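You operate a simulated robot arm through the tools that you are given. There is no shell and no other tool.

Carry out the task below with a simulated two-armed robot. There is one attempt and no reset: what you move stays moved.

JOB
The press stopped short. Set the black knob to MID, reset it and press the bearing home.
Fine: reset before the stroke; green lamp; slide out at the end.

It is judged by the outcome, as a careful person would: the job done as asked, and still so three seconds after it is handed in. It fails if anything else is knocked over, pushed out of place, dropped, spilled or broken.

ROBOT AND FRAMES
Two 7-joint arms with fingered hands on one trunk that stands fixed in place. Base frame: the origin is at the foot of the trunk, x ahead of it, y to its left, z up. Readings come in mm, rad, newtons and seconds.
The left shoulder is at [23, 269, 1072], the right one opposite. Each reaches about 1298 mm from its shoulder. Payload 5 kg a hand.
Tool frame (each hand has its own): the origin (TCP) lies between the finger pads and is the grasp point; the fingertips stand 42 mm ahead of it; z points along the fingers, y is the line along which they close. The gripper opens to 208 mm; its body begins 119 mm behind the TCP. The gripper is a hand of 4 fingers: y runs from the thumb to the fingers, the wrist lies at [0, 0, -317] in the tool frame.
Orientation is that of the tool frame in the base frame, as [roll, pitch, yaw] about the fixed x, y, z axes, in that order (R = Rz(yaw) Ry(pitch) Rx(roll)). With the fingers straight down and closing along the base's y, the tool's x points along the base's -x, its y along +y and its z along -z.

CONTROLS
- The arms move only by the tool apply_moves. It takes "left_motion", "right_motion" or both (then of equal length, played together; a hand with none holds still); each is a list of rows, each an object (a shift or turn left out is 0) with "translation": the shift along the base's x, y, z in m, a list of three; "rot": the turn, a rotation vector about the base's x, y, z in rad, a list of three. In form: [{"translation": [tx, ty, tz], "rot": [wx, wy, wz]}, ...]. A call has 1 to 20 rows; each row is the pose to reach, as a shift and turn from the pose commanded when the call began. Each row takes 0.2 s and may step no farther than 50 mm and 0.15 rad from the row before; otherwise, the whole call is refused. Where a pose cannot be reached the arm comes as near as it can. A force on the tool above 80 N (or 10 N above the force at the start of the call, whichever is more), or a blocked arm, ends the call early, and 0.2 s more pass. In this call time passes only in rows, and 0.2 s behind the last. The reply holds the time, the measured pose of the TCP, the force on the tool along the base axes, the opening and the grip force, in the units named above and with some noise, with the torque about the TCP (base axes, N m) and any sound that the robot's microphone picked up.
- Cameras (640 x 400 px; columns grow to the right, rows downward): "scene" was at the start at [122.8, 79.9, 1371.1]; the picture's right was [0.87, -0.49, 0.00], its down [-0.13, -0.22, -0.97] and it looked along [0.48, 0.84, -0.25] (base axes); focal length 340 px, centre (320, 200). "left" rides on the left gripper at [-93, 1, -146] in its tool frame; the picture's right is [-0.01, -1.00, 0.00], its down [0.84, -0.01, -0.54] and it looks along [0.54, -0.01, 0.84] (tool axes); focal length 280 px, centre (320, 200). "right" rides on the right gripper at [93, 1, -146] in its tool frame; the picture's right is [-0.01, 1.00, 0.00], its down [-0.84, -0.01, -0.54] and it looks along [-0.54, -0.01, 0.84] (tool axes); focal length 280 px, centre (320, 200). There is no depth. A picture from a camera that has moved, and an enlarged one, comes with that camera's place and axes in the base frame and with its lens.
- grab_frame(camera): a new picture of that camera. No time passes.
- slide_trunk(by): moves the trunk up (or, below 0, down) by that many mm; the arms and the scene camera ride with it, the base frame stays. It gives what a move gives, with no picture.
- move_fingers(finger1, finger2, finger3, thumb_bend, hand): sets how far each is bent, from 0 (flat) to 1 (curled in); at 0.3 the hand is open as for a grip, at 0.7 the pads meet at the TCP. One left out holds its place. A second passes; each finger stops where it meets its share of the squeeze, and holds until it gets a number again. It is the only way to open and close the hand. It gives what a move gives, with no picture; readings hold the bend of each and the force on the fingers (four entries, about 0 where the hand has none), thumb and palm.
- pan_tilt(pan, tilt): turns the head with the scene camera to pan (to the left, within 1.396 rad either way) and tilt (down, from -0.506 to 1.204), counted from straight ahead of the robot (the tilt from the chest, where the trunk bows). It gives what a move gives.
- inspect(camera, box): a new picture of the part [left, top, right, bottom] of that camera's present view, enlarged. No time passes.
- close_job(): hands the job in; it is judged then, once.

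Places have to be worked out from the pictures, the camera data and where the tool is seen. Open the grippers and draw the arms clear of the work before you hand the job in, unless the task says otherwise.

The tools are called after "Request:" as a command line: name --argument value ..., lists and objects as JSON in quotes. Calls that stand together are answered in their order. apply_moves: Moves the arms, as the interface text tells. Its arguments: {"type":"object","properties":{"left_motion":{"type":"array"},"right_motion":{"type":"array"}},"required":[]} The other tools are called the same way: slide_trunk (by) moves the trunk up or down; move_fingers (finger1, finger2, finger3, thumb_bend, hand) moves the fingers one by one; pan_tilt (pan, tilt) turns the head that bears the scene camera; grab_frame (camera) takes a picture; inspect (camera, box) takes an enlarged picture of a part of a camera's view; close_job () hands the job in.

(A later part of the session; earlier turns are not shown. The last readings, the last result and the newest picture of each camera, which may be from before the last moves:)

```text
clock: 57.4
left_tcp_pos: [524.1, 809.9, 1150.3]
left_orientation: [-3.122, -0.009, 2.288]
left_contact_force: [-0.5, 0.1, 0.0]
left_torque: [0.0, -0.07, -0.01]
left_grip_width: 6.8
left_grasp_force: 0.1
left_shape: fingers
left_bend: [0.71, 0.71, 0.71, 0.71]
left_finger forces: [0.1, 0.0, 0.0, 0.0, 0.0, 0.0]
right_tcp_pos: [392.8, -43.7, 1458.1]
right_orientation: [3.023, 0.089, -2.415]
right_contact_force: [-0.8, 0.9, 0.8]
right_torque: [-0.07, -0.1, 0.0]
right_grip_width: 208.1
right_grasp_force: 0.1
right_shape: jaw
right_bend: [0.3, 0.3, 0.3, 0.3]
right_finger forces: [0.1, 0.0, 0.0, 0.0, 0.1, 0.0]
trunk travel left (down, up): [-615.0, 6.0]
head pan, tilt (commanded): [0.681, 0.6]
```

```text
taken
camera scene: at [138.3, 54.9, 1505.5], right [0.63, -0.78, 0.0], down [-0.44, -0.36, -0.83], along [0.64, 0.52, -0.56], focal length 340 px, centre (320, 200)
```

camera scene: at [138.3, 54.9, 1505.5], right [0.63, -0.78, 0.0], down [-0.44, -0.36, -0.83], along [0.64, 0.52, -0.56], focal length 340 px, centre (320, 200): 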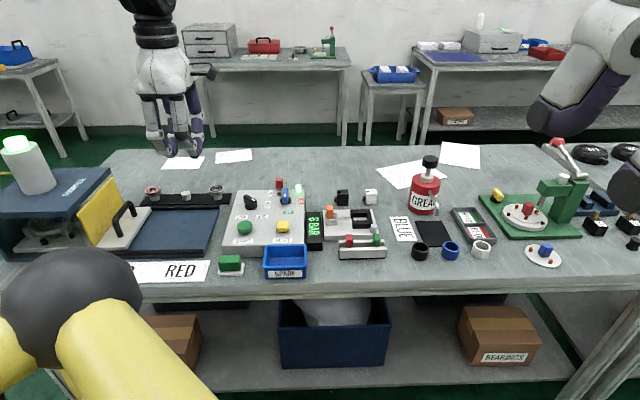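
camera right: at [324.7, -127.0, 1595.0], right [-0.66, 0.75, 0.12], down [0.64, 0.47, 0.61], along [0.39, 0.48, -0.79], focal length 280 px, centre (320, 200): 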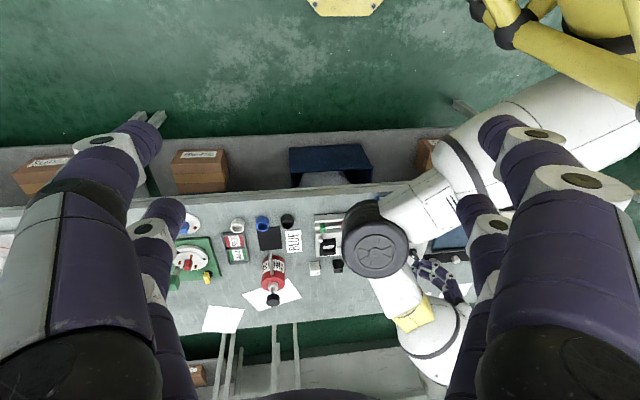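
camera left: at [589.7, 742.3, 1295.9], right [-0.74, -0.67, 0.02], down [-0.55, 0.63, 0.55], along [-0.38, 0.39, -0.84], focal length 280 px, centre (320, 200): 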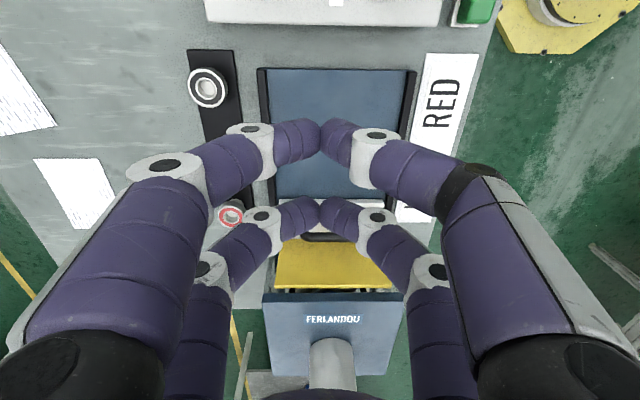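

Excellent: the arm's elbow moved out of the way and the view of the whole bench is clear. I'll zoom in on the press, slide and panel.

Request:
inspect --camera "scene" --box '[0, 125, 230, 285]'

Request:
inspect --camera "scene" --box '[210, 170, 400, 290]'

Request:
inspect --camera "left" --box '[220, 130, 430, 310]'

```text
2.50 times, centred on (115, 205) of scene
camera zoom: at [138.3, 54.9, 1505.5], right [0.63, -0.78, 0.0], down [-0.44, -0.36, -0.83], along [0.64, 0.52, -0.56], focal length 851 px, centre (832, 188)
```

zoom: 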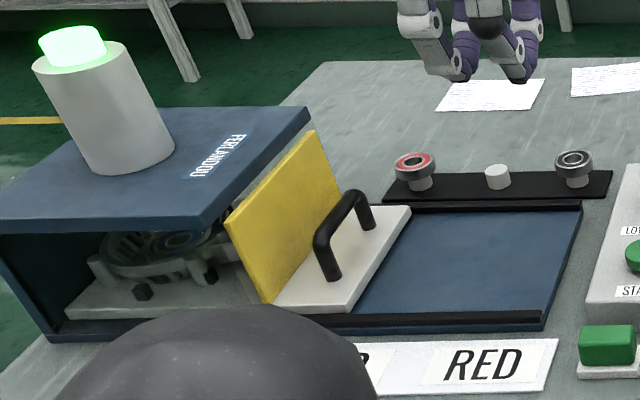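

```text
3.33 times, centred on (305, 230) of scene
camera zoom: at [138.3, 54.9, 1505.5], right [0.63, -0.78, 0.0], down [-0.44, -0.36, -0.83], along [0.64, 0.52, -0.56], focal length 1135 px, centre (370, 100)
```

zoom: 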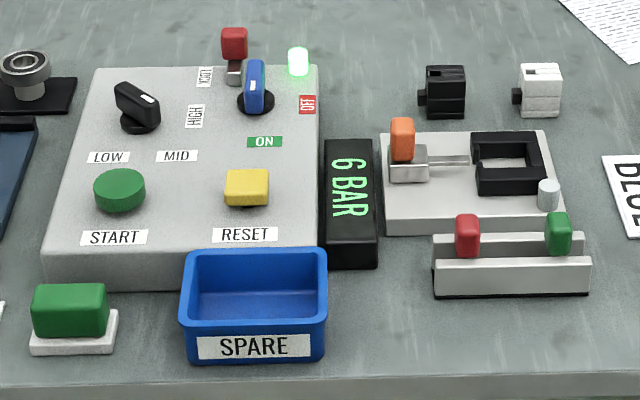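

```text
2.22 times, centred on (325, 220) of left
camera zoom: at [589.7, 742.3, 1295.9], right [-0.74, -0.67, 0.02], down [-0.55, 0.63, 0.55], along [-0.38, 0.39, -0.84], focal length 623 px, centre (309, 156)
```

zoom: 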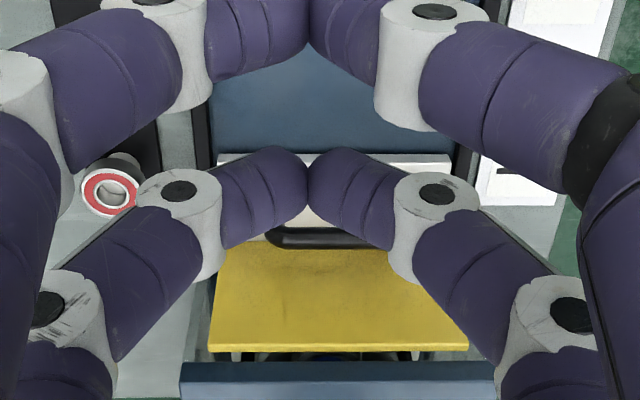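

The handle comes out at about (380, 945) with top z≈955, the guard 50 mm to its left with top z≈1015, so the two digit pairs (54 mm apart) fit either side of the bar. I'll move the hand above the handle at z≈1110.

Request:
apply_moves --left_motion '[{"translation": [-0.029, 0.027, -0.005]}, {"translation": [-0.058, 0.054, -0.01]}, {"translation": [-0.087, 0.081, -0.02]}, {"translation": [-0.116, 0.108, -0.03]}, {"translation": [-0.144, 0.135, -0.04]}]'

Request:
grab_frame --camera "left"

Request:
grab_frame --camera "scene"

```text
clock: 58.6
left_tcp_pos: [435.6, 930.4, 1087.5]
left_orientation: [-3.109, -0.033, 2.309]
left_contact_force: [-0.4, 0.0, 0.2]
left_torque: [-0.09, 0.02, 0.01]
left_grip_width: 7.0
left_grasp_force: 0.0
left_shape: fingers
left_bend: [0.71, 0.71, 0.71, 0.71]
left_finger forces: [0.0, 0.1, 0.0, 0.0, 0.0, 0.0]
left hand out of reach, approached as far as the arm can: row 3, 4, 5
right_tcp_pos: [392.8, -45.0, 1458.0]
right_orientation: [3.021, 0.091, -2.416]
right_contact_force: [-1.0, 0.5, 0.2]
right_torque: [-0.04, 0.02, -0.03]
right_grip_width: 208.1
right_grasp_force: 0.1
right_shape: jaw
right_bend: [0.3, 0.3, 0.3, 0.3]
right_finger forces: [0.0, 0.0, 0.0, 0.0, 0.0, 0.0]
trunk travel left (down, up): [-615.0, 6.0]
head pan, tilt (commanded): [0.681, 0.6]
```

```text
taken
camera left: at [505.7, 862.9, 1231.0], right [-0.73, -0.68, 0.03], down [-0.55, 0.61, 0.57], along [-0.41, 0.4, -0.82], focal length 280 px, centre (320, 200)
```

left: 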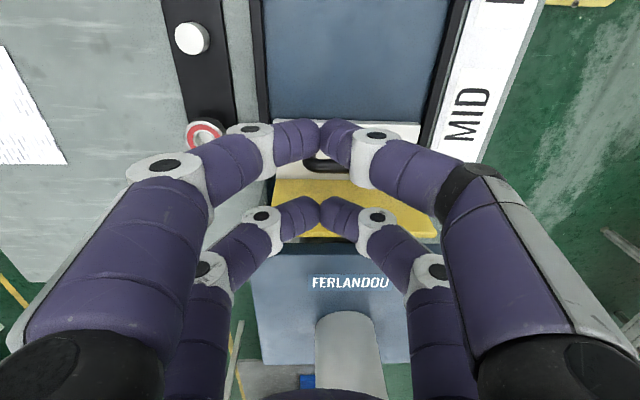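

```text
taken
camera scene: at [139.7, 54.9, 1505.3], right [0.63, -0.78, 0.0], down [-0.44, -0.36, -0.82], along [0.64, 0.52, -0.57], focal length 340 px, centre (320, 200)
```

scene: 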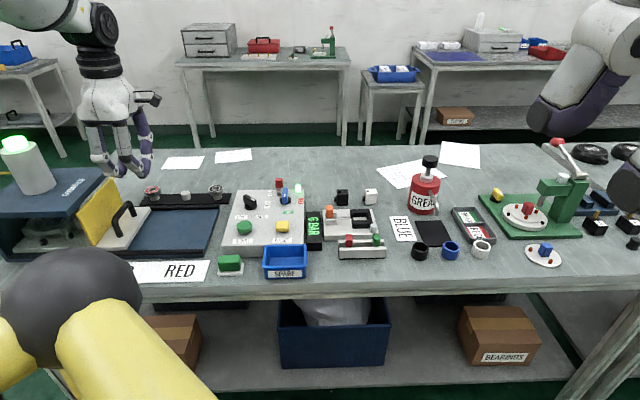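

The arm can't quite place an upright hand there. Leaning the hand to the right (fingers pointing down-left by about 0.3 rad) brings the wrist back into its reach and even helps guard clearance, so I'll tilt it about the across-bench axis while still above the guard height.

Request:
apply_moves --left_motion '[{"translation": [0.002, -0.002, -0.01], "rot": [0.0755, 0.0656, 0]}, {"translation": [0.004, -0.004, -0.02], "rot": [0.151, 0.131, 0]}, {"translation": [0.0056, -0.0065, -0.03], "rot": [0.2265, 0.197, 0]}]'

Request:
grab_frame --camera "left"

Request:
inspect --camera "scene" --box '[0, 85, 240, 285]'

```text
clock: 59.4
left_tcp_pos: [446.1, 924.6, 1056.6]
left_orientation: [-3.122, -0.31, 2.29]
left_contact_force: [0.3, -0.2, 0.3]
left_torque: [0.03, 0.1, 0.05]
left_grip_width: 6.8
left_grasp_force: 0.0
left_shape: fingers
left_bend: [0.71, 0.71, 0.71, 0.71]
left_finger forces: [0.0, 0.0, 0.1, 0.1, 0.1, 0.0]
right_tcp_pos: [396.3, -45.1, 1456.4]
right_orientation: [3.018, 0.087, -2.416]
right_contact_force: [1.9, -0.3, -0.1]
right_torque: [0.11, 0.24, 0.04]
right_grip_width: 207.9
right_grasp_force: 0.0
right_shape: jaw
right_bend: [0.3, 0.3, 0.3, 0.3]
right_finger forces: [0.0, 0.1, 0.0, 0.0, 0.0, 0.0]
trunk travel left (down, up): [-615.0, 6.0]
head pan, tilt (commanded): [0.681, 0.6]
```

```text
taken
camera left: at [537.4, 827.9, 1168.4], right [-0.74, -0.67, 0.02], down [-0.42, 0.48, 0.77], along [-0.53, 0.56, -0.64], focal length 280 px, centre (320, 200)
```

left: 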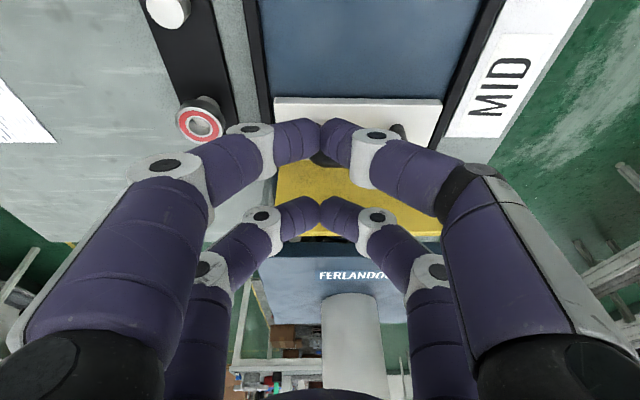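

```text
2.00 times, centred on (120, 185) of scene
camera zoom: at [141.4, 53.5, 1505.1], right [0.63, -0.78, 0.0], down [-0.44, -0.36, -0.82], along [0.64, 0.52, -0.57], focal length 681 px, centre (720, 230)
```

zoom: 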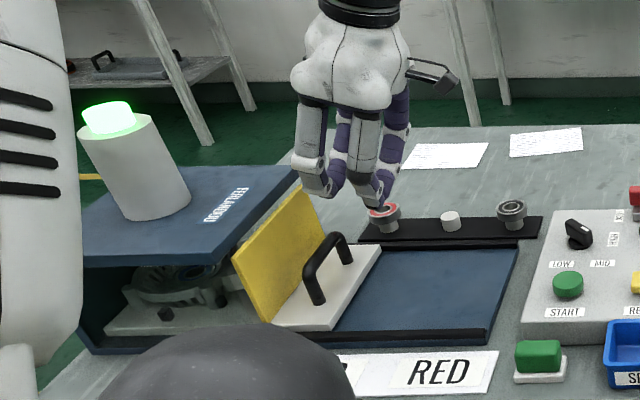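

With the tilt the arm is within reach again. I'll shift the hand toward the handle at this height.

Request:
apply_moves --left_motion '[{"translation": [-0.02, 0.005, 0]}, {"translation": [-0.04, 0.009, 0]}, {"translation": [-0.06, 0.014, 0]}]'

Request:
grab_frame --camera "left"

Request:
inspect --camera "scene" --box '[0, 85, 240, 285]'

```text
clock: 60.2
left_tcp_pos: [384.5, 938.9, 1057.6]
left_orientation: [-3.121, -0.309, 2.29]
left_contact_force: [-0.6, -1.0, 0.0]
left_torque: [0.02, 0.0, -0.05]
left_grip_width: 7.0
left_grasp_force: 0.0
left_shape: fingers
left_bend: [0.71, 0.71, 0.71, 0.71]
left_finger forces: [0.0, 0.0, 0.1, 0.0, 0.0, 0.0]
right_tcp_pos: [394.1, -45.3, 1456.3]
right_orientation: [3.021, 0.089, -2.414]
right_contact_force: [-0.6, 0.8, 0.0]
right_torque: [0.0, -0.06, 0.02]
right_grip_width: 207.9
right_grasp_force: 0.1
right_shape: jaw
right_bend: [0.3, 0.3, 0.3, 0.3]
right_finger forces: [0.1, 0.0, 0.0, 0.0, 0.0, 0.1]
trunk travel left (down, up): [-615.0, 6.0]
head pan, tilt (commanded): [0.681, 0.6]
```

```text
taken
camera left: at [475.4, 842.4, 1169.2], right [-0.74, -0.67, 0.02], down [-0.42, 0.48, 0.77], along [-0.53, 0.56, -0.64], focal length 280 px, centre (320, 200)
```

left: 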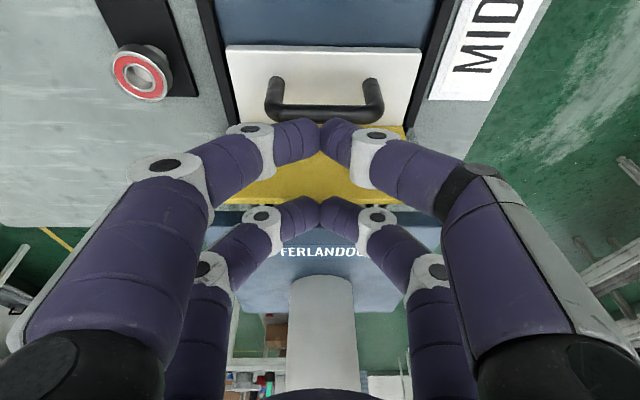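

```text
2.00 times, centred on (120, 185) of scene
camera zoom: at [139.2, 54.4, 1505.4], right [0.63, -0.78, 0.0], down [-0.44, -0.36, -0.83], along [0.64, 0.52, -0.56], focal length 681 px, centre (720, 230)
```

zoom: 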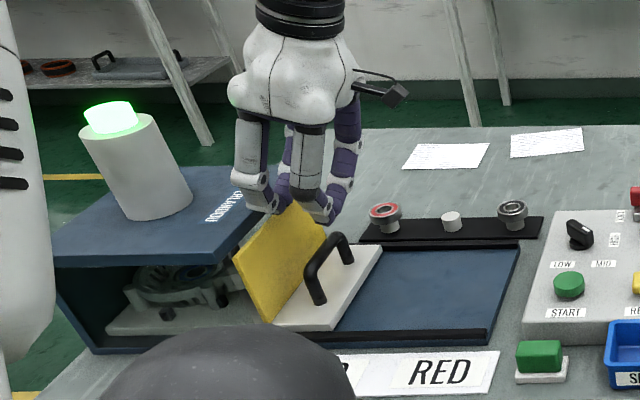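

The hand is well lined up: the left pair would pass about 27 mm left of the bar and the right pair 25 mm right of it. I'll shift 5 mm toward the robot and go down 45 mm, then check.

Request:
apply_moves --left_motion '[{"translation": [-0.003, -0.003, -0.015]}, {"translation": [-0.004, -0.0035, -0.03]}, {"translation": [-0.004, -0.0035, -0.045]}]'

Request:
grab_frame --camera "left"

Request:
inspect --camera "scene" --box '[60, 125, 200, 245]'

```text
clock: 61.0
left_tcp_pos: [380.8, 936.0, 1008.2]
left_orientation: [-3.119, -0.308, 2.288]
left_contact_force: [-0.2, -1.1, 0.2]
left_torque: [-0.06, -0.02, 0.04]
left_grip_width: 6.7
left_grasp_force: 0.1
left_shape: fingers
left_bend: [0.71, 0.71, 0.71, 0.71]
left_finger forces: [0.0, 0.1, 0.1, 0.1, 0.0, 0.0]
right_tcp_pos: [393.8, -43.8, 1456.8]
right_orientation: [3.022, 0.089, -2.415]
right_contact_force: [0.1, -0.1, 0.2]
right_torque: [-0.07, 0.0, -0.01]
right_grip_width: 208.2
right_grasp_force: 0.0
right_shape: jaw
right_bend: [0.3, 0.3, 0.3, 0.3]
right_finger forces: [0.0, 0.1, 0.0, 0.0, 0.0, 0.0]
trunk travel left (down, up): [-615.0, 6.0]
head pan, tilt (commanded): [0.681, 0.6]
```

```text
taken
camera left: at [471.9, 839.6, 1120.7], right [-0.74, -0.67, 0.02], down [-0.42, 0.48, 0.77], along [-0.53, 0.56, -0.64], focal length 280 px, centre (320, 200)
```

left: 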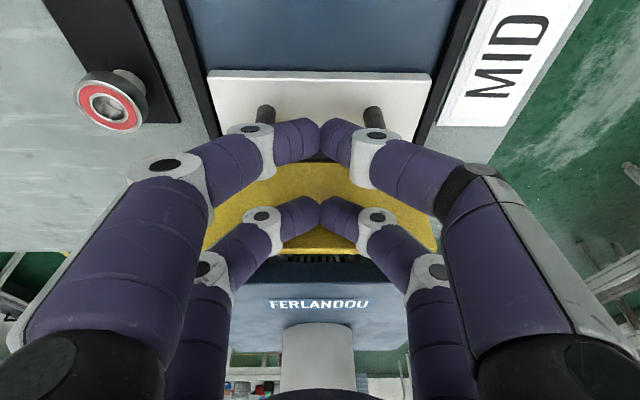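

```text
3.33 times, centred on (130, 185) of scene
camera zoom: at [139.7, 54.8, 1505.3], right [0.63, -0.78, 0.0], down [-0.44, -0.36, -0.82], along [0.64, 0.52, -0.57], focal length 1135 px, centre (953, 250)
```

zoom: 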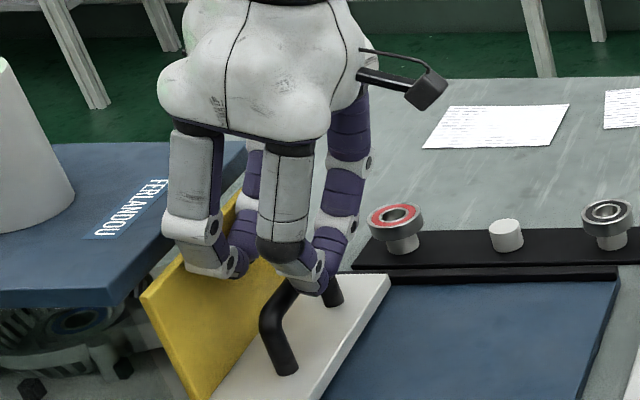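

No contact so far, and the posts appear centred between the digits. I'll lower another 20 mm and look again.

Request:
apply_moves --left_motion '[{"translation": [0, 0, -0.01]}, {"translation": [0, 0, -0.02]}]'

Request:
inspect --camera "left" --box '[190, 70, 450, 260]'

Request:
inspect --camera "scene" --box '[80, 145, 180, 235]'

```text
clock: 61.6
left_tcp_pos: [380.2, 936.2, 991.2]
left_orientation: [-3.122, -0.309, 2.29]
left_contact_force: [3.3, -2.7, 0.7]
left_torque: [0.01, -0.04, -0.09]
left_grip_width: 6.5
left_grasp_force: 0.0
left_shape: fingers
left_bend: [0.71, 0.71, 0.71, 0.71]
left_finger forces: [0.1, 0.0, 0.0, 0.0, 0.0, 0.0]
right_tcp_pos: [393.6, -44.8, 1457.5]
right_orientation: [3.019, 0.09, -2.415]
right_contact_force: [0.2, -1.2, 0.8]
right_torque: [0.02, 0.01, -0.01]
right_grip_width: 207.7
right_grasp_force: 0.1
right_shape: jaw
right_bend: [0.3, 0.3, 0.3, 0.3]
right_finger forces: [0.0, 0.0, 0.0, 0.0, 0.1, 0.0]
trunk travel left (down, up): [-615.0, 6.0]
head pan, tilt (commanded): [0.681, 0.6]
```

```text
2.11 times, centred on (320, 165) of left
camera zoom: at [471.3, 839.3, 1103.2], right [-0.74, -0.67, 0.01], down [-0.42, 0.48, 0.77], along [-0.52, 0.56, -0.64], focal length 590 px, centre (320, 274)
```

zoom: 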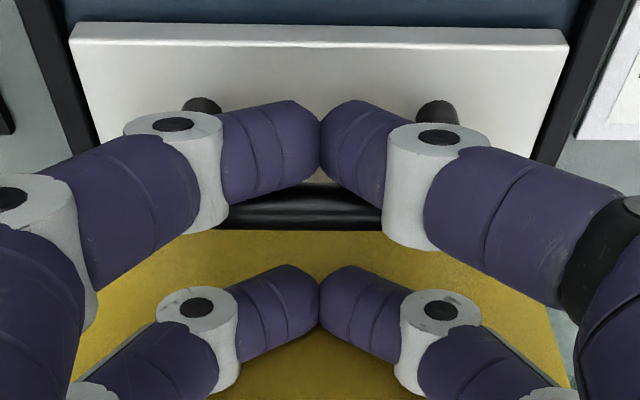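

```text
4.44 times, centred on (130, 190) of scene
camera zoom: at [139.7, 53.8, 1505.4], right [0.63, -0.78, 0.0], down [-0.44, -0.36, -0.83], along [0.64, 0.52, -0.56], focal length 1513 px, centre (1164, 244)
```

zoom: 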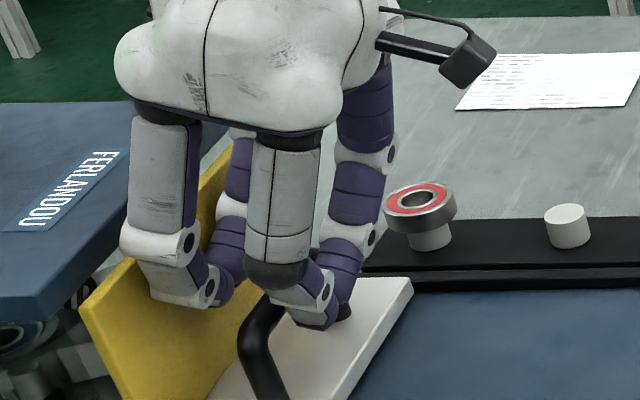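

There is a light 4 N push to the right, probably a knuckle brushing the guard. I'll ease 3 mm to the right while lowering the remaining ~19 mm so the left pair drops behind the bar.

Request:
apply_moves --left_motion '[{"translation": [0.002, -0.0023, -0.004]}, {"translation": [0.002, -0.0023, -0.009]}, {"translation": [0.002, -0.0023, -0.014]}, {"translation": [0.002, -0.0023, -0.019]}]'

Request:
inspect --camera "left" --box '[190, 70, 450, 260]'

Request:
inspect --camera "scene" --box '[80, 145, 180, 235]'

```text
clock: 62.6
left_tcp_pos: [381.3, 933.8, 971.2]
left_orientation: [-3.119, -0.309, 2.289]
left_contact_force: [-0.2, -1.2, 0.3]
left_torque: [-0.01, -0.03, -0.01]
left_grip_width: 6.5
left_grasp_force: 0.2
left_shape: fingers
left_bend: [0.71, 0.71, 0.71, 0.71]
left_finger forces: [0.1, 0.0, 0.0, 0.0, 0.0, 0.0]
right_tcp_pos: [393.6, -45.5, 1457.0]
right_orientation: [3.022, 0.089, -2.416]
right_contact_force: [0.6, 0.2, -0.2]
right_torque: [-0.03, -0.01, -0.03]
right_grip_width: 207.8
right_grasp_force: 0.0
right_shape: jaw
right_bend: [0.3, 0.3, 0.3, 0.3]
right_finger forces: [0.0, 0.0, 0.0, 0.1, 0.0, 0.0]
trunk travel left (down, up): [-615.0, 6.0]
head pan, tilt (commanded): [0.681, 0.6]
```

```text
2.11 times, centred on (320, 165) of left
camera zoom: at [473.3, 836.9, 1083.2], right [-0.74, -0.67, 0.02], down [-0.42, 0.48, 0.77], along [-0.53, 0.56, -0.64], focal length 590 px, centre (320, 274)
```

zoom: 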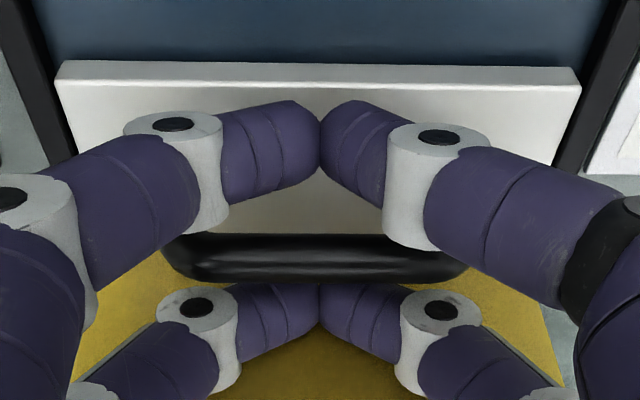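

```text
4.44 times, centred on (130, 190) of scene
camera zoom: at [139.5, 54.4, 1505.4], right [0.63, -0.78, 0.0], down [-0.44, -0.36, -0.83], along [0.64, 0.52, -0.56], focal length 1513 px, centre (1164, 244)
```

zoom: 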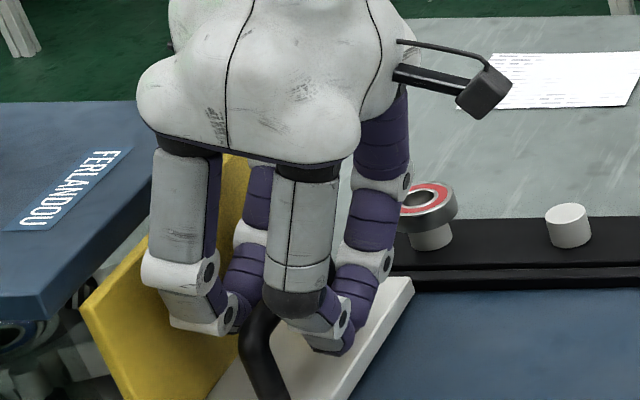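

The bar now sits between the two digit pairs with no load. I'll begin pulling to the right along the slide, first 40 mm, watching the force.

Request:
apply_moves --left_motion '[{"translation": [0.0066, -0.0076, 0]}, {"translation": [0.0131, -0.0151, 0]}, {"translation": [0.0197, -0.0227, 0]}, {"translation": [0.0262, -0.0302, 0]}]'

Request:
inspect --camera "scene" --box '[0, 105, 240, 285]'

Request:
inspect --camera "left" --box '[190, 70, 450, 260]'

```text
clock: 63.6
left_tcp_pos: [408.3, 902.0, 972.0]
left_orientation: [-3.119, -0.309, 2.29]
left_contact_force: [0.4, 0.1, 0.9]
left_torque: [0.01, -0.04, -0.02]
left_grip_width: 6.9
left_grasp_force: 0.1
left_shape: fingers
left_bend: [0.71, 0.71, 0.71, 0.71]
left_finger forces: [0.0, 0.0, 0.1, 0.0, 0.0, 0.0]
right_tcp_pos: [393.0, -45.6, 1458.0]
right_orientation: [3.019, 0.089, -2.415]
right_contact_force: [0.2, -0.1, 0.2]
right_torque: [0.04, 0.05, 0.0]
right_grip_width: 208.1
right_grasp_force: 0.0
right_shape: jaw
right_bend: [0.3, 0.3, 0.3, 0.3]
right_finger forces: [0.0, 0.0, 0.0, 0.0, 0.0, 0.0]
trunk travel left (down, up): [-615.0, 6.0]
head pan, tilt (commanded): [0.681, 0.6]
```

```text
2.22 times, centred on (120, 195) of scene
camera zoom: at [139.7, 54.1, 1505.3], right [0.63, -0.78, 0.0], down [-0.44, -0.36, -0.83], along [0.64, 0.52, -0.56], focal length 757 px, centre (764, 211)
```

zoom: 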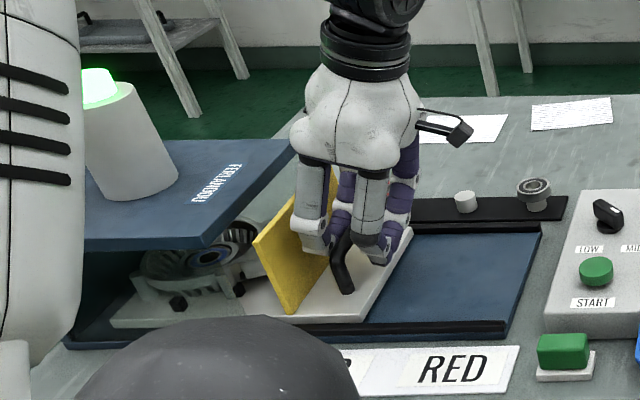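

```text
2.11 times, centred on (320, 165) of left
camera zoom: at [499.5, 805.8, 1083.7], right [-0.74, -0.67, 0.02], down [-0.42, 0.48, 0.77], along [-0.53, 0.56, -0.64], focal length 590 px, centre (320, 274)
```

zoom: 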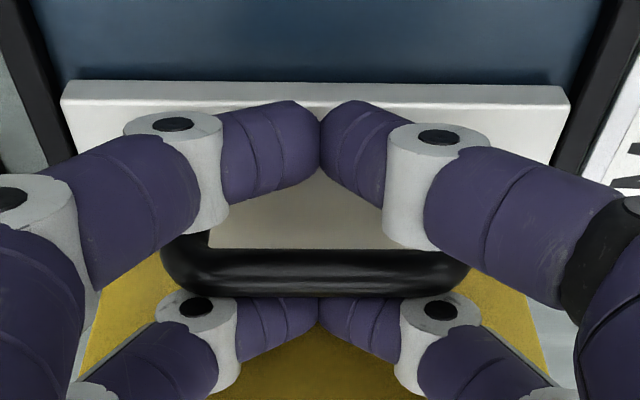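

The slide follows with almost no force and the bearing housing is coming out. I'll keep pulling smoothly another 130 mm.

Request:
apply_moves --left_motion '[{"translation": [0.0079, -0.0091, 0]}, {"translation": [0.0157, -0.0181, 0]}, {"translation": [0.0236, -0.0272, 0]}, {"translation": [0.0315, -0.0362, 0]}, {"translation": [0.0394, -0.0453, 0]}, {"translation": [0.0472, -0.0544, 0]}, {"translation": [0.0551, -0.0634, 0]}, {"translation": [0.063, -0.0725, 0]}, {"translation": [0.0708, -0.0815, 0]}, {"translation": [0.0787, -0.0906, 0]}, {"translation": [0.0853, -0.0982, 0]}]'

Request:
inspect --camera "scene" --box '[0, 105, 260, 285]'

Request:
grab_frame --camera "left"

```text
clock: 66.0
left_tcp_pos: [492.9, 804.9, 970.3]
left_orientation: [-3.122, -0.309, 2.289]
left_contact_force: [-0.2, 0.6, 1.2]
left_torque: [0.05, -0.02, -0.02]
left_grip_width: 6.9
left_grasp_force: 0.0
left_shape: fingers
left_bend: [0.71, 0.71, 0.71, 0.71]
left_finger forces: [0.0, 0.1, 0.0, 0.0, 0.1, 0.1]
right_tcp_pos: [393.7, -45.4, 1458.5]
right_orientation: [3.018, 0.089, -2.415]
right_contact_force: [0.1, 0.0, 0.5]
right_torque: [-0.01, 0.06, 0.02]
right_grip_width: 207.8
right_grasp_force: 0.1
right_shape: jaw
right_bend: [0.3, 0.3, 0.3, 0.3]
right_finger forces: [0.0, 0.1, 0.1, 0.0, 0.0, 0.1]
trunk travel left (down, up): [-615.0, 6.0]
head pan, tilt (commanded): [0.681, 0.6]
```

```text
2.22 times, centred on (130, 195) of scene
camera zoom: at [139.7, 54.0, 1505.3], right [0.63, -0.78, 0.0], down [-0.44, -0.36, -0.83], along [0.64, 0.52, -0.56], focal length 757 px, centre (742, 211)
```

zoom: 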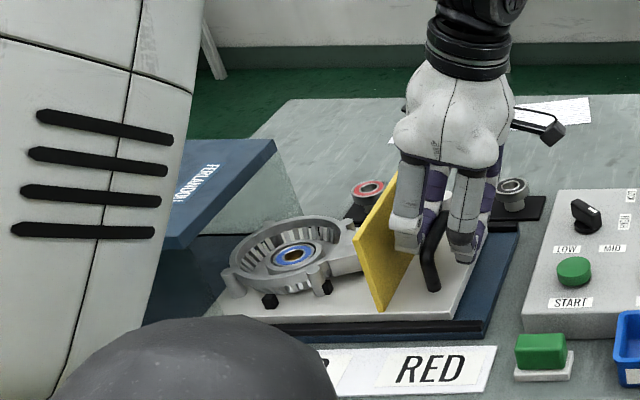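

```text
taken
camera left: at [583.8, 707.6, 1083.2], right [-0.74, -0.67, 0.02], down [-0.42, 0.48, 0.77], along [-0.53, 0.56, -0.64], focal length 280 px, centre (320, 200)
```

left: 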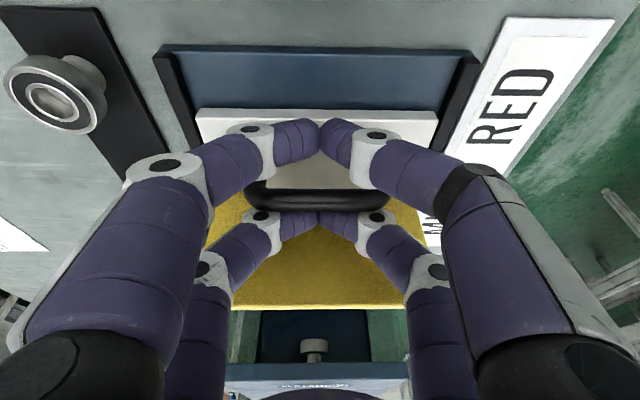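

The housing with the blue-sealed bearing has come out of the press. I'll pull the last ~35 mm slowly until the end stop is felt.

Request:
apply_moves --left_motion '[{"translation": [0.0046, -0.0053, 0]}, {"translation": [0.0092, -0.0106, 0]}, {"translation": [0.0138, -0.0159, 0]}, {"translation": [0.0184, -0.0211, 0]}]'

Request:
grab_frame --camera "left"

Request:
inspect --camera "scene" --box '[0, 105, 260, 285]'

```text
clock: 67.0
left_tcp_pos: [513.6, 783.0, 971.8]
left_orientation: [-3.122, -0.309, 2.291]
left_contact_force: [-1.9, -0.4, 0.3]
left_torque: [0.05, 0.05, 0.0]
left_grip_width: 6.9
left_grasp_force: 0.1
left_shape: fingers
left_bend: [0.71, 0.71, 0.71, 0.71]
left_finger forces: [0.0, 0.1, 0.0, 0.1, 0.1, 0.1]
right_tcp_pos: [393.2, -44.9, 1456.8]
right_orientation: [3.019, 0.089, -2.414]
right_contact_force: [0.2, -0.2, -0.5]
right_torque: [0.04, 0.06, -0.01]
right_grip_width: 208.0
right_grasp_force: 0.0
right_shape: jaw
right_bend: [0.3, 0.3, 0.3, 0.3]
right_finger forces: [0.1, 0.1, 0.0, 0.0, 0.0, 0.0]
trunk travel left (down, up): [-615.0, 6.0]
head pan, tilt (commanded): [0.681, 0.6]
```

```text
taken
camera left: at [604.3, 686.9, 1083.4], right [-0.74, -0.67, 0.01], down [-0.42, 0.48, 0.77], along [-0.53, 0.56, -0.64], focal length 280 px, centre (320, 200)
```

left: 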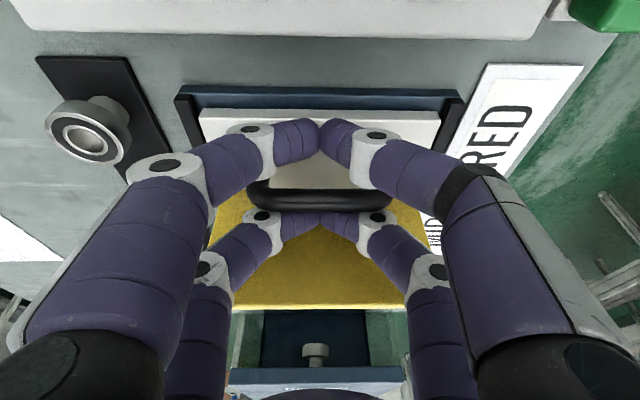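

```text
2.22 times, centred on (130, 195) of scene
camera zoom: at [139.7, 54.0, 1505.4], right [0.63, -0.78, 0.0], down [-0.44, -0.36, -0.83], along [0.64, 0.52, -0.56], focal length 757 px, centre (742, 211)
```

zoom: 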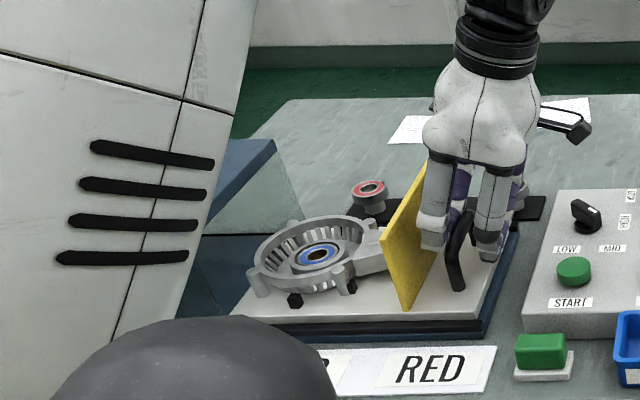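

About 10 mm of track remain. I'll ease it on in small steps until it stops.

Request:
apply_moves --left_motion '[{"translation": [0.0026, -0.003, 0]}, {"translation": [0.0052, -0.006, 0]}, {"translation": [0.0079, -0.0091, 0]}]'

Request:
grab_frame --camera "left"

```text
clock: 67.8
left_tcp_pos: [520.1, 775.4, 970.5]
left_orientation: [-3.12, -0.309, 2.291]
left_contact_force: [-1.1, 1.1, 2.5]
left_torque: [0.14, 0.05, 0.03]
left_grip_width: 6.8
left_grasp_force: 0.4
left_shape: fingers
left_bend: [0.71, 0.71, 0.71, 0.71]
left_finger forces: [0.0, 0.2, 0.0, 0.0, 0.1, 0.0]
right_tcp_pos: [393.9, -46.5, 1457.5]
right_orientation: [3.02, 0.088, -2.415]
right_contact_force: [0.6, 0.0, 0.3]
right_torque: [0.0, 0.05, -0.02]
right_grip_width: 207.8
right_grasp_force: 0.1
right_shape: jaw
right_bend: [0.3, 0.3, 0.3, 0.3]
right_finger forces: [0.0, 0.1, 0.0, 0.1, 0.1, 0.0]
trunk travel left (down, up): [-615.0, 6.0]
head pan, tilt (commanded): [0.681, 0.6]
```

```text
taken
camera left: at [611.8, 678.9, 1082.2], right [-0.74, -0.67, 0.01], down [-0.42, 0.48, 0.77], along [-0.53, 0.56, -0.64], focal length 280 px, centre (320, 200)
```

left: 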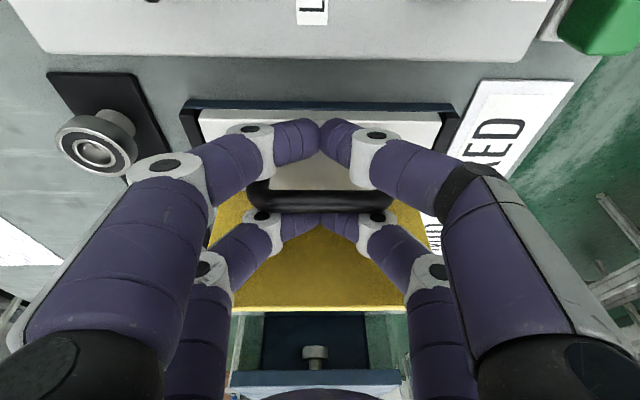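

Nearly flush and only a slight 1.5 N pull. I'll try another 6 mm to feel for the stop.

Request:
apply_moves --left_motion '[{"translation": [0.002, -0.0023, 0]}, {"translation": [0.0039, -0.0045, 0]}]'

Request:
inspect --camera "left" --box '[160, 70, 500, 270]'

Request:
inspect --camera "scene" --box '[60, 125, 260, 285]'

```text
clock: 68.4
left_tcp_pos: [524.3, 771.0, 970.8]
left_orientation: [-3.12, -0.308, 2.289]
left_contact_force: [0.5, 1.0, 1.4]
left_torque: [0.03, 0.0, -0.02]
left_grip_width: 6.7
left_grasp_force: 0.6
left_shape: fingers
left_bend: [0.71, 0.71, 0.71, 0.71]
left_finger forces: [0.0, 0.1, 0.0, 0.1, 0.0, 0.0]
right_tcp_pos: [394.3, -45.5, 1456.7]
right_orientation: [3.021, 0.089, -2.415]
right_contact_force: [0.0, 0.1, 0.0]
right_torque: [0.03, 0.01, 0.0]
right_grip_width: 207.8
right_grasp_force: 0.0
right_shape: jaw
right_bend: [0.3, 0.3, 0.3, 0.3]
right_finger forces: [0.0, 0.0, 0.1, 0.0, 0.0, 0.0]
trunk travel left (down, up): [-615.0, 6.0]
head pan, tilt (commanded): [0.681, 0.6]
```

```text
1.88 times, centred on (330, 170) of left
camera zoom: at [614.9, 674.3, 1082.2], right [-0.74, -0.67, 0.01], down [-0.42, 0.48, 0.77], along [-0.53, 0.56, -0.64], focal length 528 px, centre (301, 256)
```

zoom: 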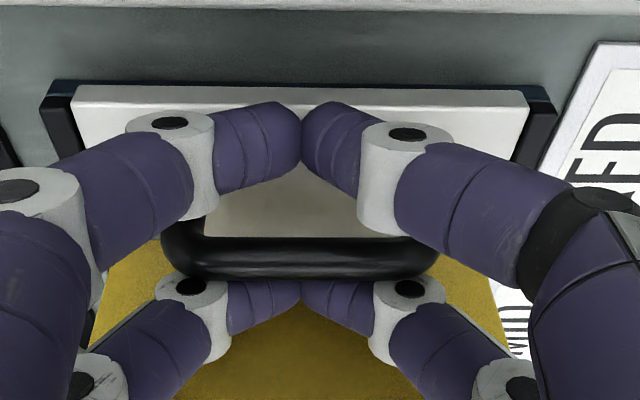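

```text
2.50 times, centred on (160, 205) of scene
camera zoom: at [139.4, 54.3, 1505.4], right [0.63, -0.78, 0.0], down [-0.44, -0.36, -0.83], along [0.64, 0.52, -0.56], focal length 851 px, centre (720, 188)
```

zoom: 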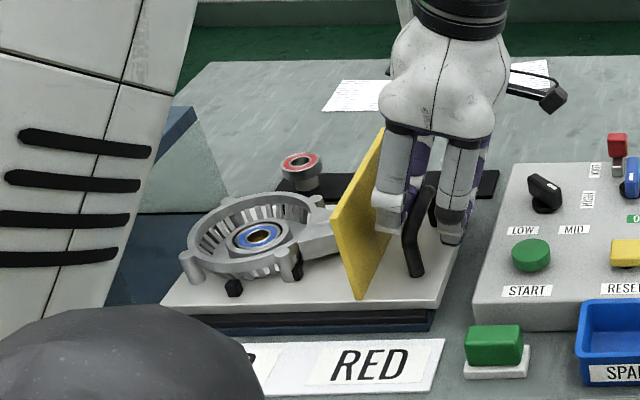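

The slide's end face is now within a few mm of the track end. One last 4 mm to make sure it is fully out.

Request:
apply_moves --left_motion '[{"translation": [0.0013, -0.0015, 0]}, {"translation": [0.0026, -0.003, 0]}]'

Request:
inspect --camera "left" --box '[160, 70, 500, 270]'

```text
clock: 69.0
left_tcp_pos: [525.5, 768.8, 970.7]
left_orientation: [-3.119, -0.308, 2.29]
left_contact_force: [-1.3, 0.4, 2.4]
left_torque: [0.07, 0.02, 0.01]
left_grip_width: 6.6
left_grasp_force: 0.2
left_shape: fingers
left_bend: [0.71, 0.71, 0.71, 0.71]
left_finger forces: [0.0, 0.4, 0.0, 0.0, 0.0, 0.0]
right_tcp_pos: [394.2, -44.8, 1458.3]
right_orientation: [3.02, 0.089, -2.415]
right_contact_force: [0.6, 0.2, -0.2]
right_torque: [0.01, 0.04, 0.0]
right_grip_width: 207.8
right_grasp_force: 0.1
right_shape: jaw
right_bend: [0.3, 0.3, 0.3, 0.3]
right_finger forces: [0.0, 0.0, 0.0, 0.0, 0.0, 0.1]
trunk travel left (down, up): [-615.0, 6.0]
head pan, tilt (commanded): [0.681, 0.6]
```

```text
1.88 times, centred on (330, 170) of left
camera zoom: at [617.8, 671.8, 1081.9], right [-0.74, -0.67, 0.02], down [-0.42, 0.48, 0.77], along [-0.53, 0.56, -0.64], focal length 528 px, centre (301, 256)
```

zoom: 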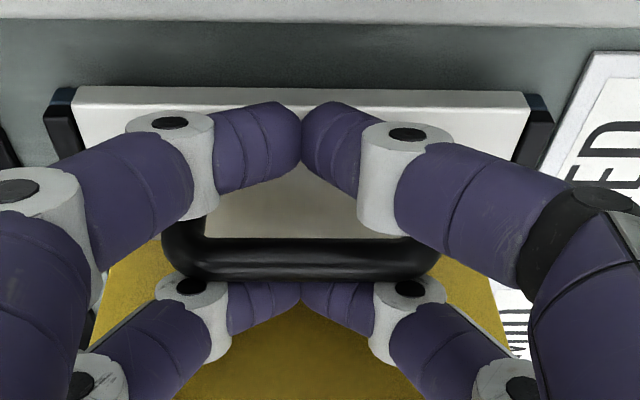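

The slide is flush with the end of its track. I'll back the digits off the bar by 2 mm and lift straight up clear of handle and guard.

Request:
apply_moves --left_motion '[{"translation": [-0.0016, 0.0018, 0]}, {"translation": [-0.0016, 0.0018, 0.01]}, {"translation": [-0.0016, 0.0018, 0.025]}, {"translation": [-0.0016, 0.0018, 0.045]}, {"translation": [-0.0016, 0.0018, 0.07]}, {"translation": [-0.0016, 0.0018, 0.1]}, {"translation": [-0.0016, 0.0018, 0.13]}]'

Request:
grab_frame --camera "scene"

Request:
grab_frame --camera "left"

```text
clock: 70.6
left_tcp_pos: [524.8, 766.7, 1104.0]
left_orientation: [-3.123, -0.309, 2.289]
left_contact_force: [-0.1, -0.5, -1.2]
left_torque: [0.09, -0.04, -0.02]
left_grip_width: 6.8
left_grasp_force: 0.0
left_shape: fingers
left_bend: [0.71, 0.71, 0.71, 0.71]
left_finger forces: [0.0, 0.0, 0.0, 0.0, 0.0, 0.0]
right_tcp_pos: [393.7, -45.6, 1456.0]
right_orientation: [3.02, 0.088, -2.415]
right_contact_force: [-0.2, 0.1, -0.2]
right_torque: [0.05, -0.1, 0.0]
right_grip_width: 208.1
right_grasp_force: 0.2
right_shape: jaw
right_bend: [0.3, 0.3, 0.3, 0.3]
right_finger forces: [0.0, 0.0, 0.1, 0.0, 0.1, 0.0]
trunk travel left (down, up): [-615.0, 6.0]
head pan, tilt (commanded): [0.681, 0.6]
```

```text
taken
camera scene: at [139.0, 53.7, 1505.5], right [0.63, -0.78, 0.0], down [-0.44, -0.35, -0.83], along [0.64, 0.52, -0.56], focal length 340 px, centre (320, 200)
```

scene: 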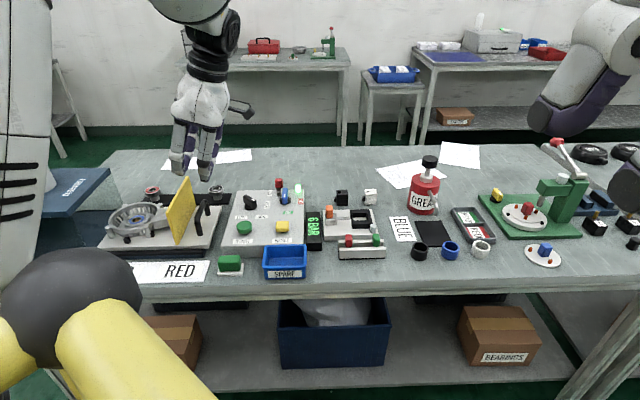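

```text
taken
camera left: at [616.9, 670.2, 1216.3], right [-0.74, -0.67, 0.01], down [-0.42, 0.48, 0.77], along [-0.53, 0.56, -0.64], focal length 280 px, centre (320, 200)
```

left: 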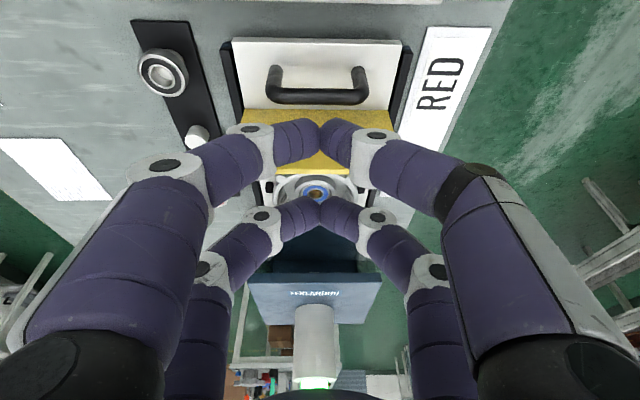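

The hand is clear and the tower lamp still glows green. I'll inspect the bearing in its housing, the panel and the surroundings.

Request:
inspect --camera "scene" --box '[90, 175, 230, 275]'

Request:
inspect --camera "scene" --box '[210, 170, 400, 290]'

Request:
inspect --camera "left" --box '[240, 150, 400, 250]'

```text
4.00 times, centred on (160, 225) of scene
camera zoom: at [139.0, 53.7, 1505.5], right [0.63, -0.78, 0.0], down [-0.44, -0.35, -0.83], along [0.64, 0.52, -0.56], focal length 1362 px, centre (960, 100)
```

zoom: 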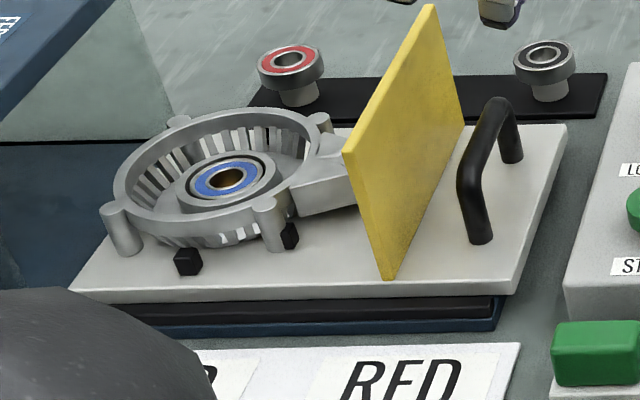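

```text
3.33 times, centred on (305, 230) of scene
camera zoom: at [139.0, 53.7, 1505.5], right [0.63, -0.78, 0.0], down [-0.44, -0.35, -0.83], along [0.64, 0.52, -0.56], focal length 1135 px, centre (370, 100)
```

zoom: 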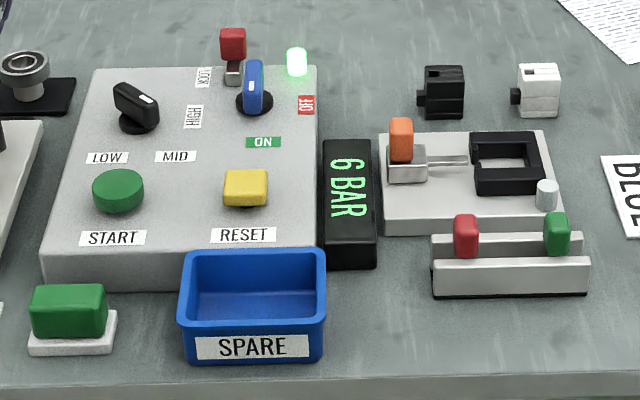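

```text
4.00 times, centred on (320, 200) of left
camera zoom: at [616.9, 670.2, 1216.3], right [-0.74, -0.67, 0.01], down [-0.42, 0.48, 0.77], along [-0.53, 0.56, -0.64], focal length 1122 px, centre (320, 200)
```

zoom: 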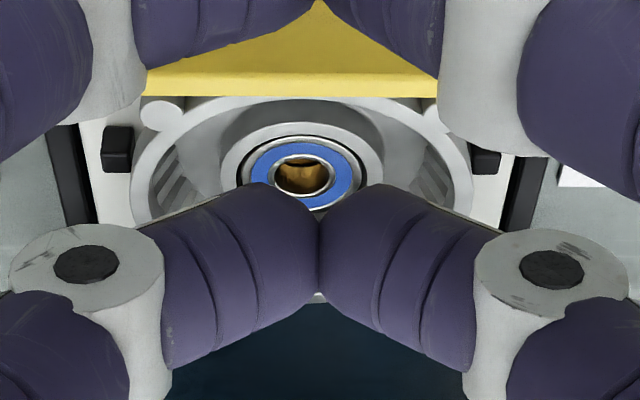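

The bearing sits flush in its housing, the knob is at MID, the lamp is green, and everything else is in its place. I'll raise the hand higher, straighten it and then open the fingers.

Request:
apply_moves --left_motion '[{"translation": [0, 0, 0.04]}, {"translation": [0, 0, 0.08]}, {"translation": [0, 0, 0.12], "rot": [-0.0755, -0.0656, 0]}, {"translation": [0, 0, 0.15], "rot": [-0.151, -0.131, 0]}, {"translation": [0, 0, 0.17], "rot": [-0.2265, -0.197, 0]}]'

Request:
move_fingers --hand "left" --finger1 0.3 --finger2 0.3 --finger3 0.3 --thumb_bend 0.3

Request:
grab_frame --camera "scene"

```text
clock: 71.8
left_tcp_pos: [526.4, 769.8, 1271.5]
left_orientation: [-3.121, -0.006, 2.296]
left_contact_force: [-1.3, 1.1, -0.1]
left_torque: [-0.1, -0.14, 0.0]
left_grip_width: 7.1
left_grasp_force: 0.2
left_shape: fingers
left_bend: [0.71, 0.71, 0.71, 0.71]
left_finger forces: [0.0, 0.1, 0.0, 0.1, 0.0, 0.0]
right_tcp_pos: [391.0, -43.5, 1458.6]
right_orientation: [3.023, 0.089, -2.416]
right_contact_force: [-2.6, 1.3, 0.4]
right_torque: [-0.13, -0.27, -0.02]
right_grip_width: 208.2
right_grasp_force: 0.1
right_shape: jaw
right_bend: [0.3, 0.3, 0.3, 0.3]
right_finger forces: [0.0, 0.0, 0.1, 0.0, 0.0, 0.1]
trunk travel left (down, up): [-615.0, 6.0]
head pan, tilt (commanded): [0.681, 0.6]
```

```text
clock: 72.8
left_tcp_pos: [528.3, 768.0, 1272.0]
left_orientation: [-3.12, -0.01, 2.296]
left_contact_force: [0.0, 0.3, 0.6]
left_torque: [0.0, 0.03, -0.01]
left_grip_width: 218.3
left_grasp_force: 0.1
left_shape: fingers
left_bend: [0.3, 0.3, 0.3, 0.3]
left_finger forces: [0.1, 0.0, 0.0, 0.1, 0.1, 0.1]
right_tcp_pos: [393.5, -44.1, 1457.7]
right_orientation: [3.019, 0.089, -2.416]
right_contact_force: [0.3, -0.1, 0.7]
right_torque: [0.01, 0.02, 0.02]
right_grip_width: 208.0
right_grasp_force: 0.1
right_shape: jaw
right_bend: [0.3, 0.3, 0.3, 0.3]
right_finger forces: [0.1, 0.1, 0.0, 0.0, 0.0, 0.1]
trunk travel left (down, up): [-615.0, 6.0]
head pan, tilt (commanded): [0.681, 0.6]
```

```text
taken
camera scene: at [139.8, 54.2, 1505.4], right [0.63, -0.78, 0.0], down [-0.44, -0.36, -0.83], along [0.64, 0.52, -0.56], focal length 340 px, centre (320, 200)
```

scene: 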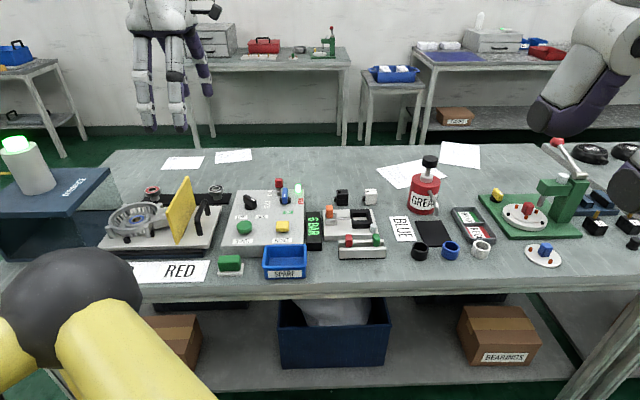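

The hand is open and high. I'll draw it back toward the robot, away from above the bench.

Request:
apply_moves --left_motion '[{"translation": [-0.025, -0.02, 0.01]}, {"translation": [-0.05, -0.042, 0.02]}, {"translation": [-0.075, -0.064, 0.03]}, {"translation": [-0.1, -0.086, 0.04]}, {"translation": [-0.125, -0.108, 0.05]}]'

Request:
grab_frame --camera "scene"

Request:
grab_frame --camera "left"

```text
clock: 74.0
left_tcp_pos: [504.6, 681.3, 1296.4]
left_orientation: [-3.11, -0.021, 2.301]
left_contact_force: [-1.2, 0.4, 0.2]
left_torque: [0.0, -0.14, 0.02]
left_grip_width: 218.4
left_grasp_force: 0.0
left_shape: fingers
left_bend: [0.3, 0.3, 0.3, 0.3]
left_finger forces: [0.1, 0.0, 0.1, 0.0, 0.0, 0.0]
left hand out of reach, approached as far as the arm can: row 1, 2, 3, 4, 5
right_tcp_pos: [393.1, -45.5, 1458.1]
right_orientation: [3.021, 0.09, -2.414]
right_contact_force: [-1.4, 0.4, -0.3]
right_torque: [0.03, -0.12, -0.02]
right_grip_width: 208.2
right_grasp_force: 0.0
right_shape: jaw
right_bend: [0.3, 0.3, 0.3, 0.3]
right_finger forces: [0.0, 0.0, 0.0, 0.0, 0.0, 0.0]
trunk travel left (down, up): [-615.0, 6.0]
head pan, tilt (commanded): [0.681, 0.6]
```

```text
taken
camera scene: at [138.1, 53.9, 1505.6], right [0.63, -0.78, 0.0], down [-0.44, -0.36, -0.83], along [0.64, 0.52, -0.56], focal length 340 px, centre (320, 200)
```

scene: 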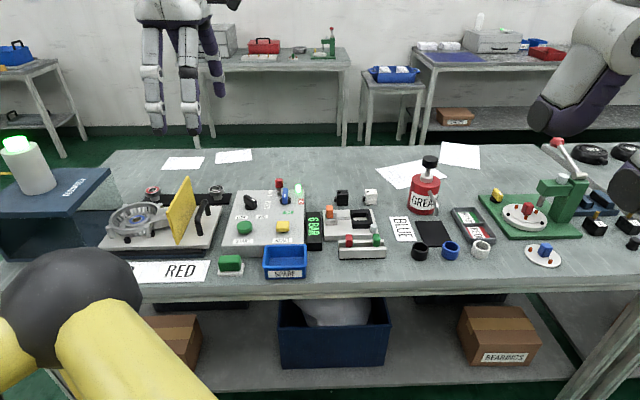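

```text
taken
camera left: at [573.1, 614.3, 1442.0], right [-0.73, -0.68, 0.03], down [-0.55, 0.62, 0.56], along [-0.4, 0.39, -0.83], focal length 280 px, centre (320, 200)
```

left: 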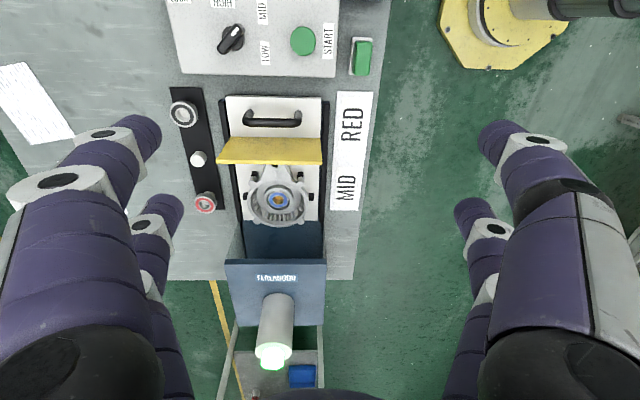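

The arm is open and high above everything. A last check of the knob, lamp and slide from this overhead view before handing in.

Request:
inspect --camera "left" --box '[170, 0, 400, 150]'

Request:
inspect --camera "left" --box '[160, 80, 400, 390]'

```text
2.67 times, centred on (285, 75) of left
camera zoom: at [573.1, 614.3, 1442.0], right [-0.73, -0.68, 0.03], down [-0.55, 0.62, 0.56], along [-0.4, 0.39, -0.83], focal length 748 px, centre (413, 533)
```

zoom: 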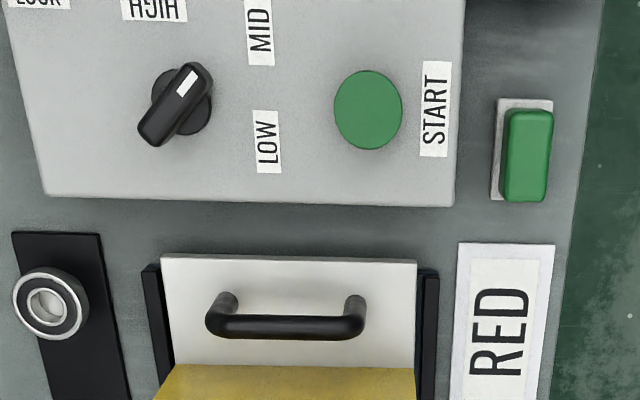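

```text
1.29 times, centred on (280, 235) of left
camera zoom: at [573.1, 614.3, 1442.0], right [-0.73, -0.68, 0.03], down [-0.55, 0.62, 0.56], along [-0.4, 0.39, -0.83], focal length 362 px, centre (372, 155)
```

zoom: 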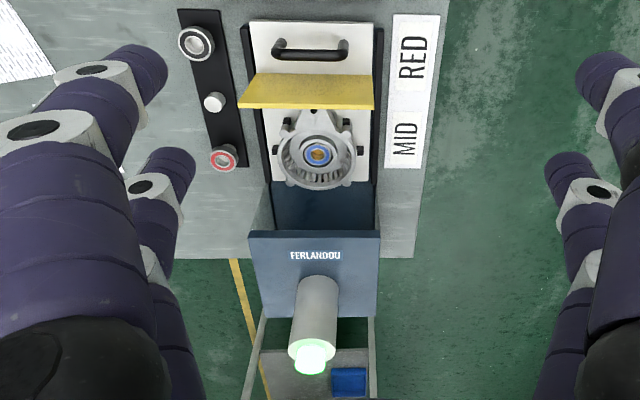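

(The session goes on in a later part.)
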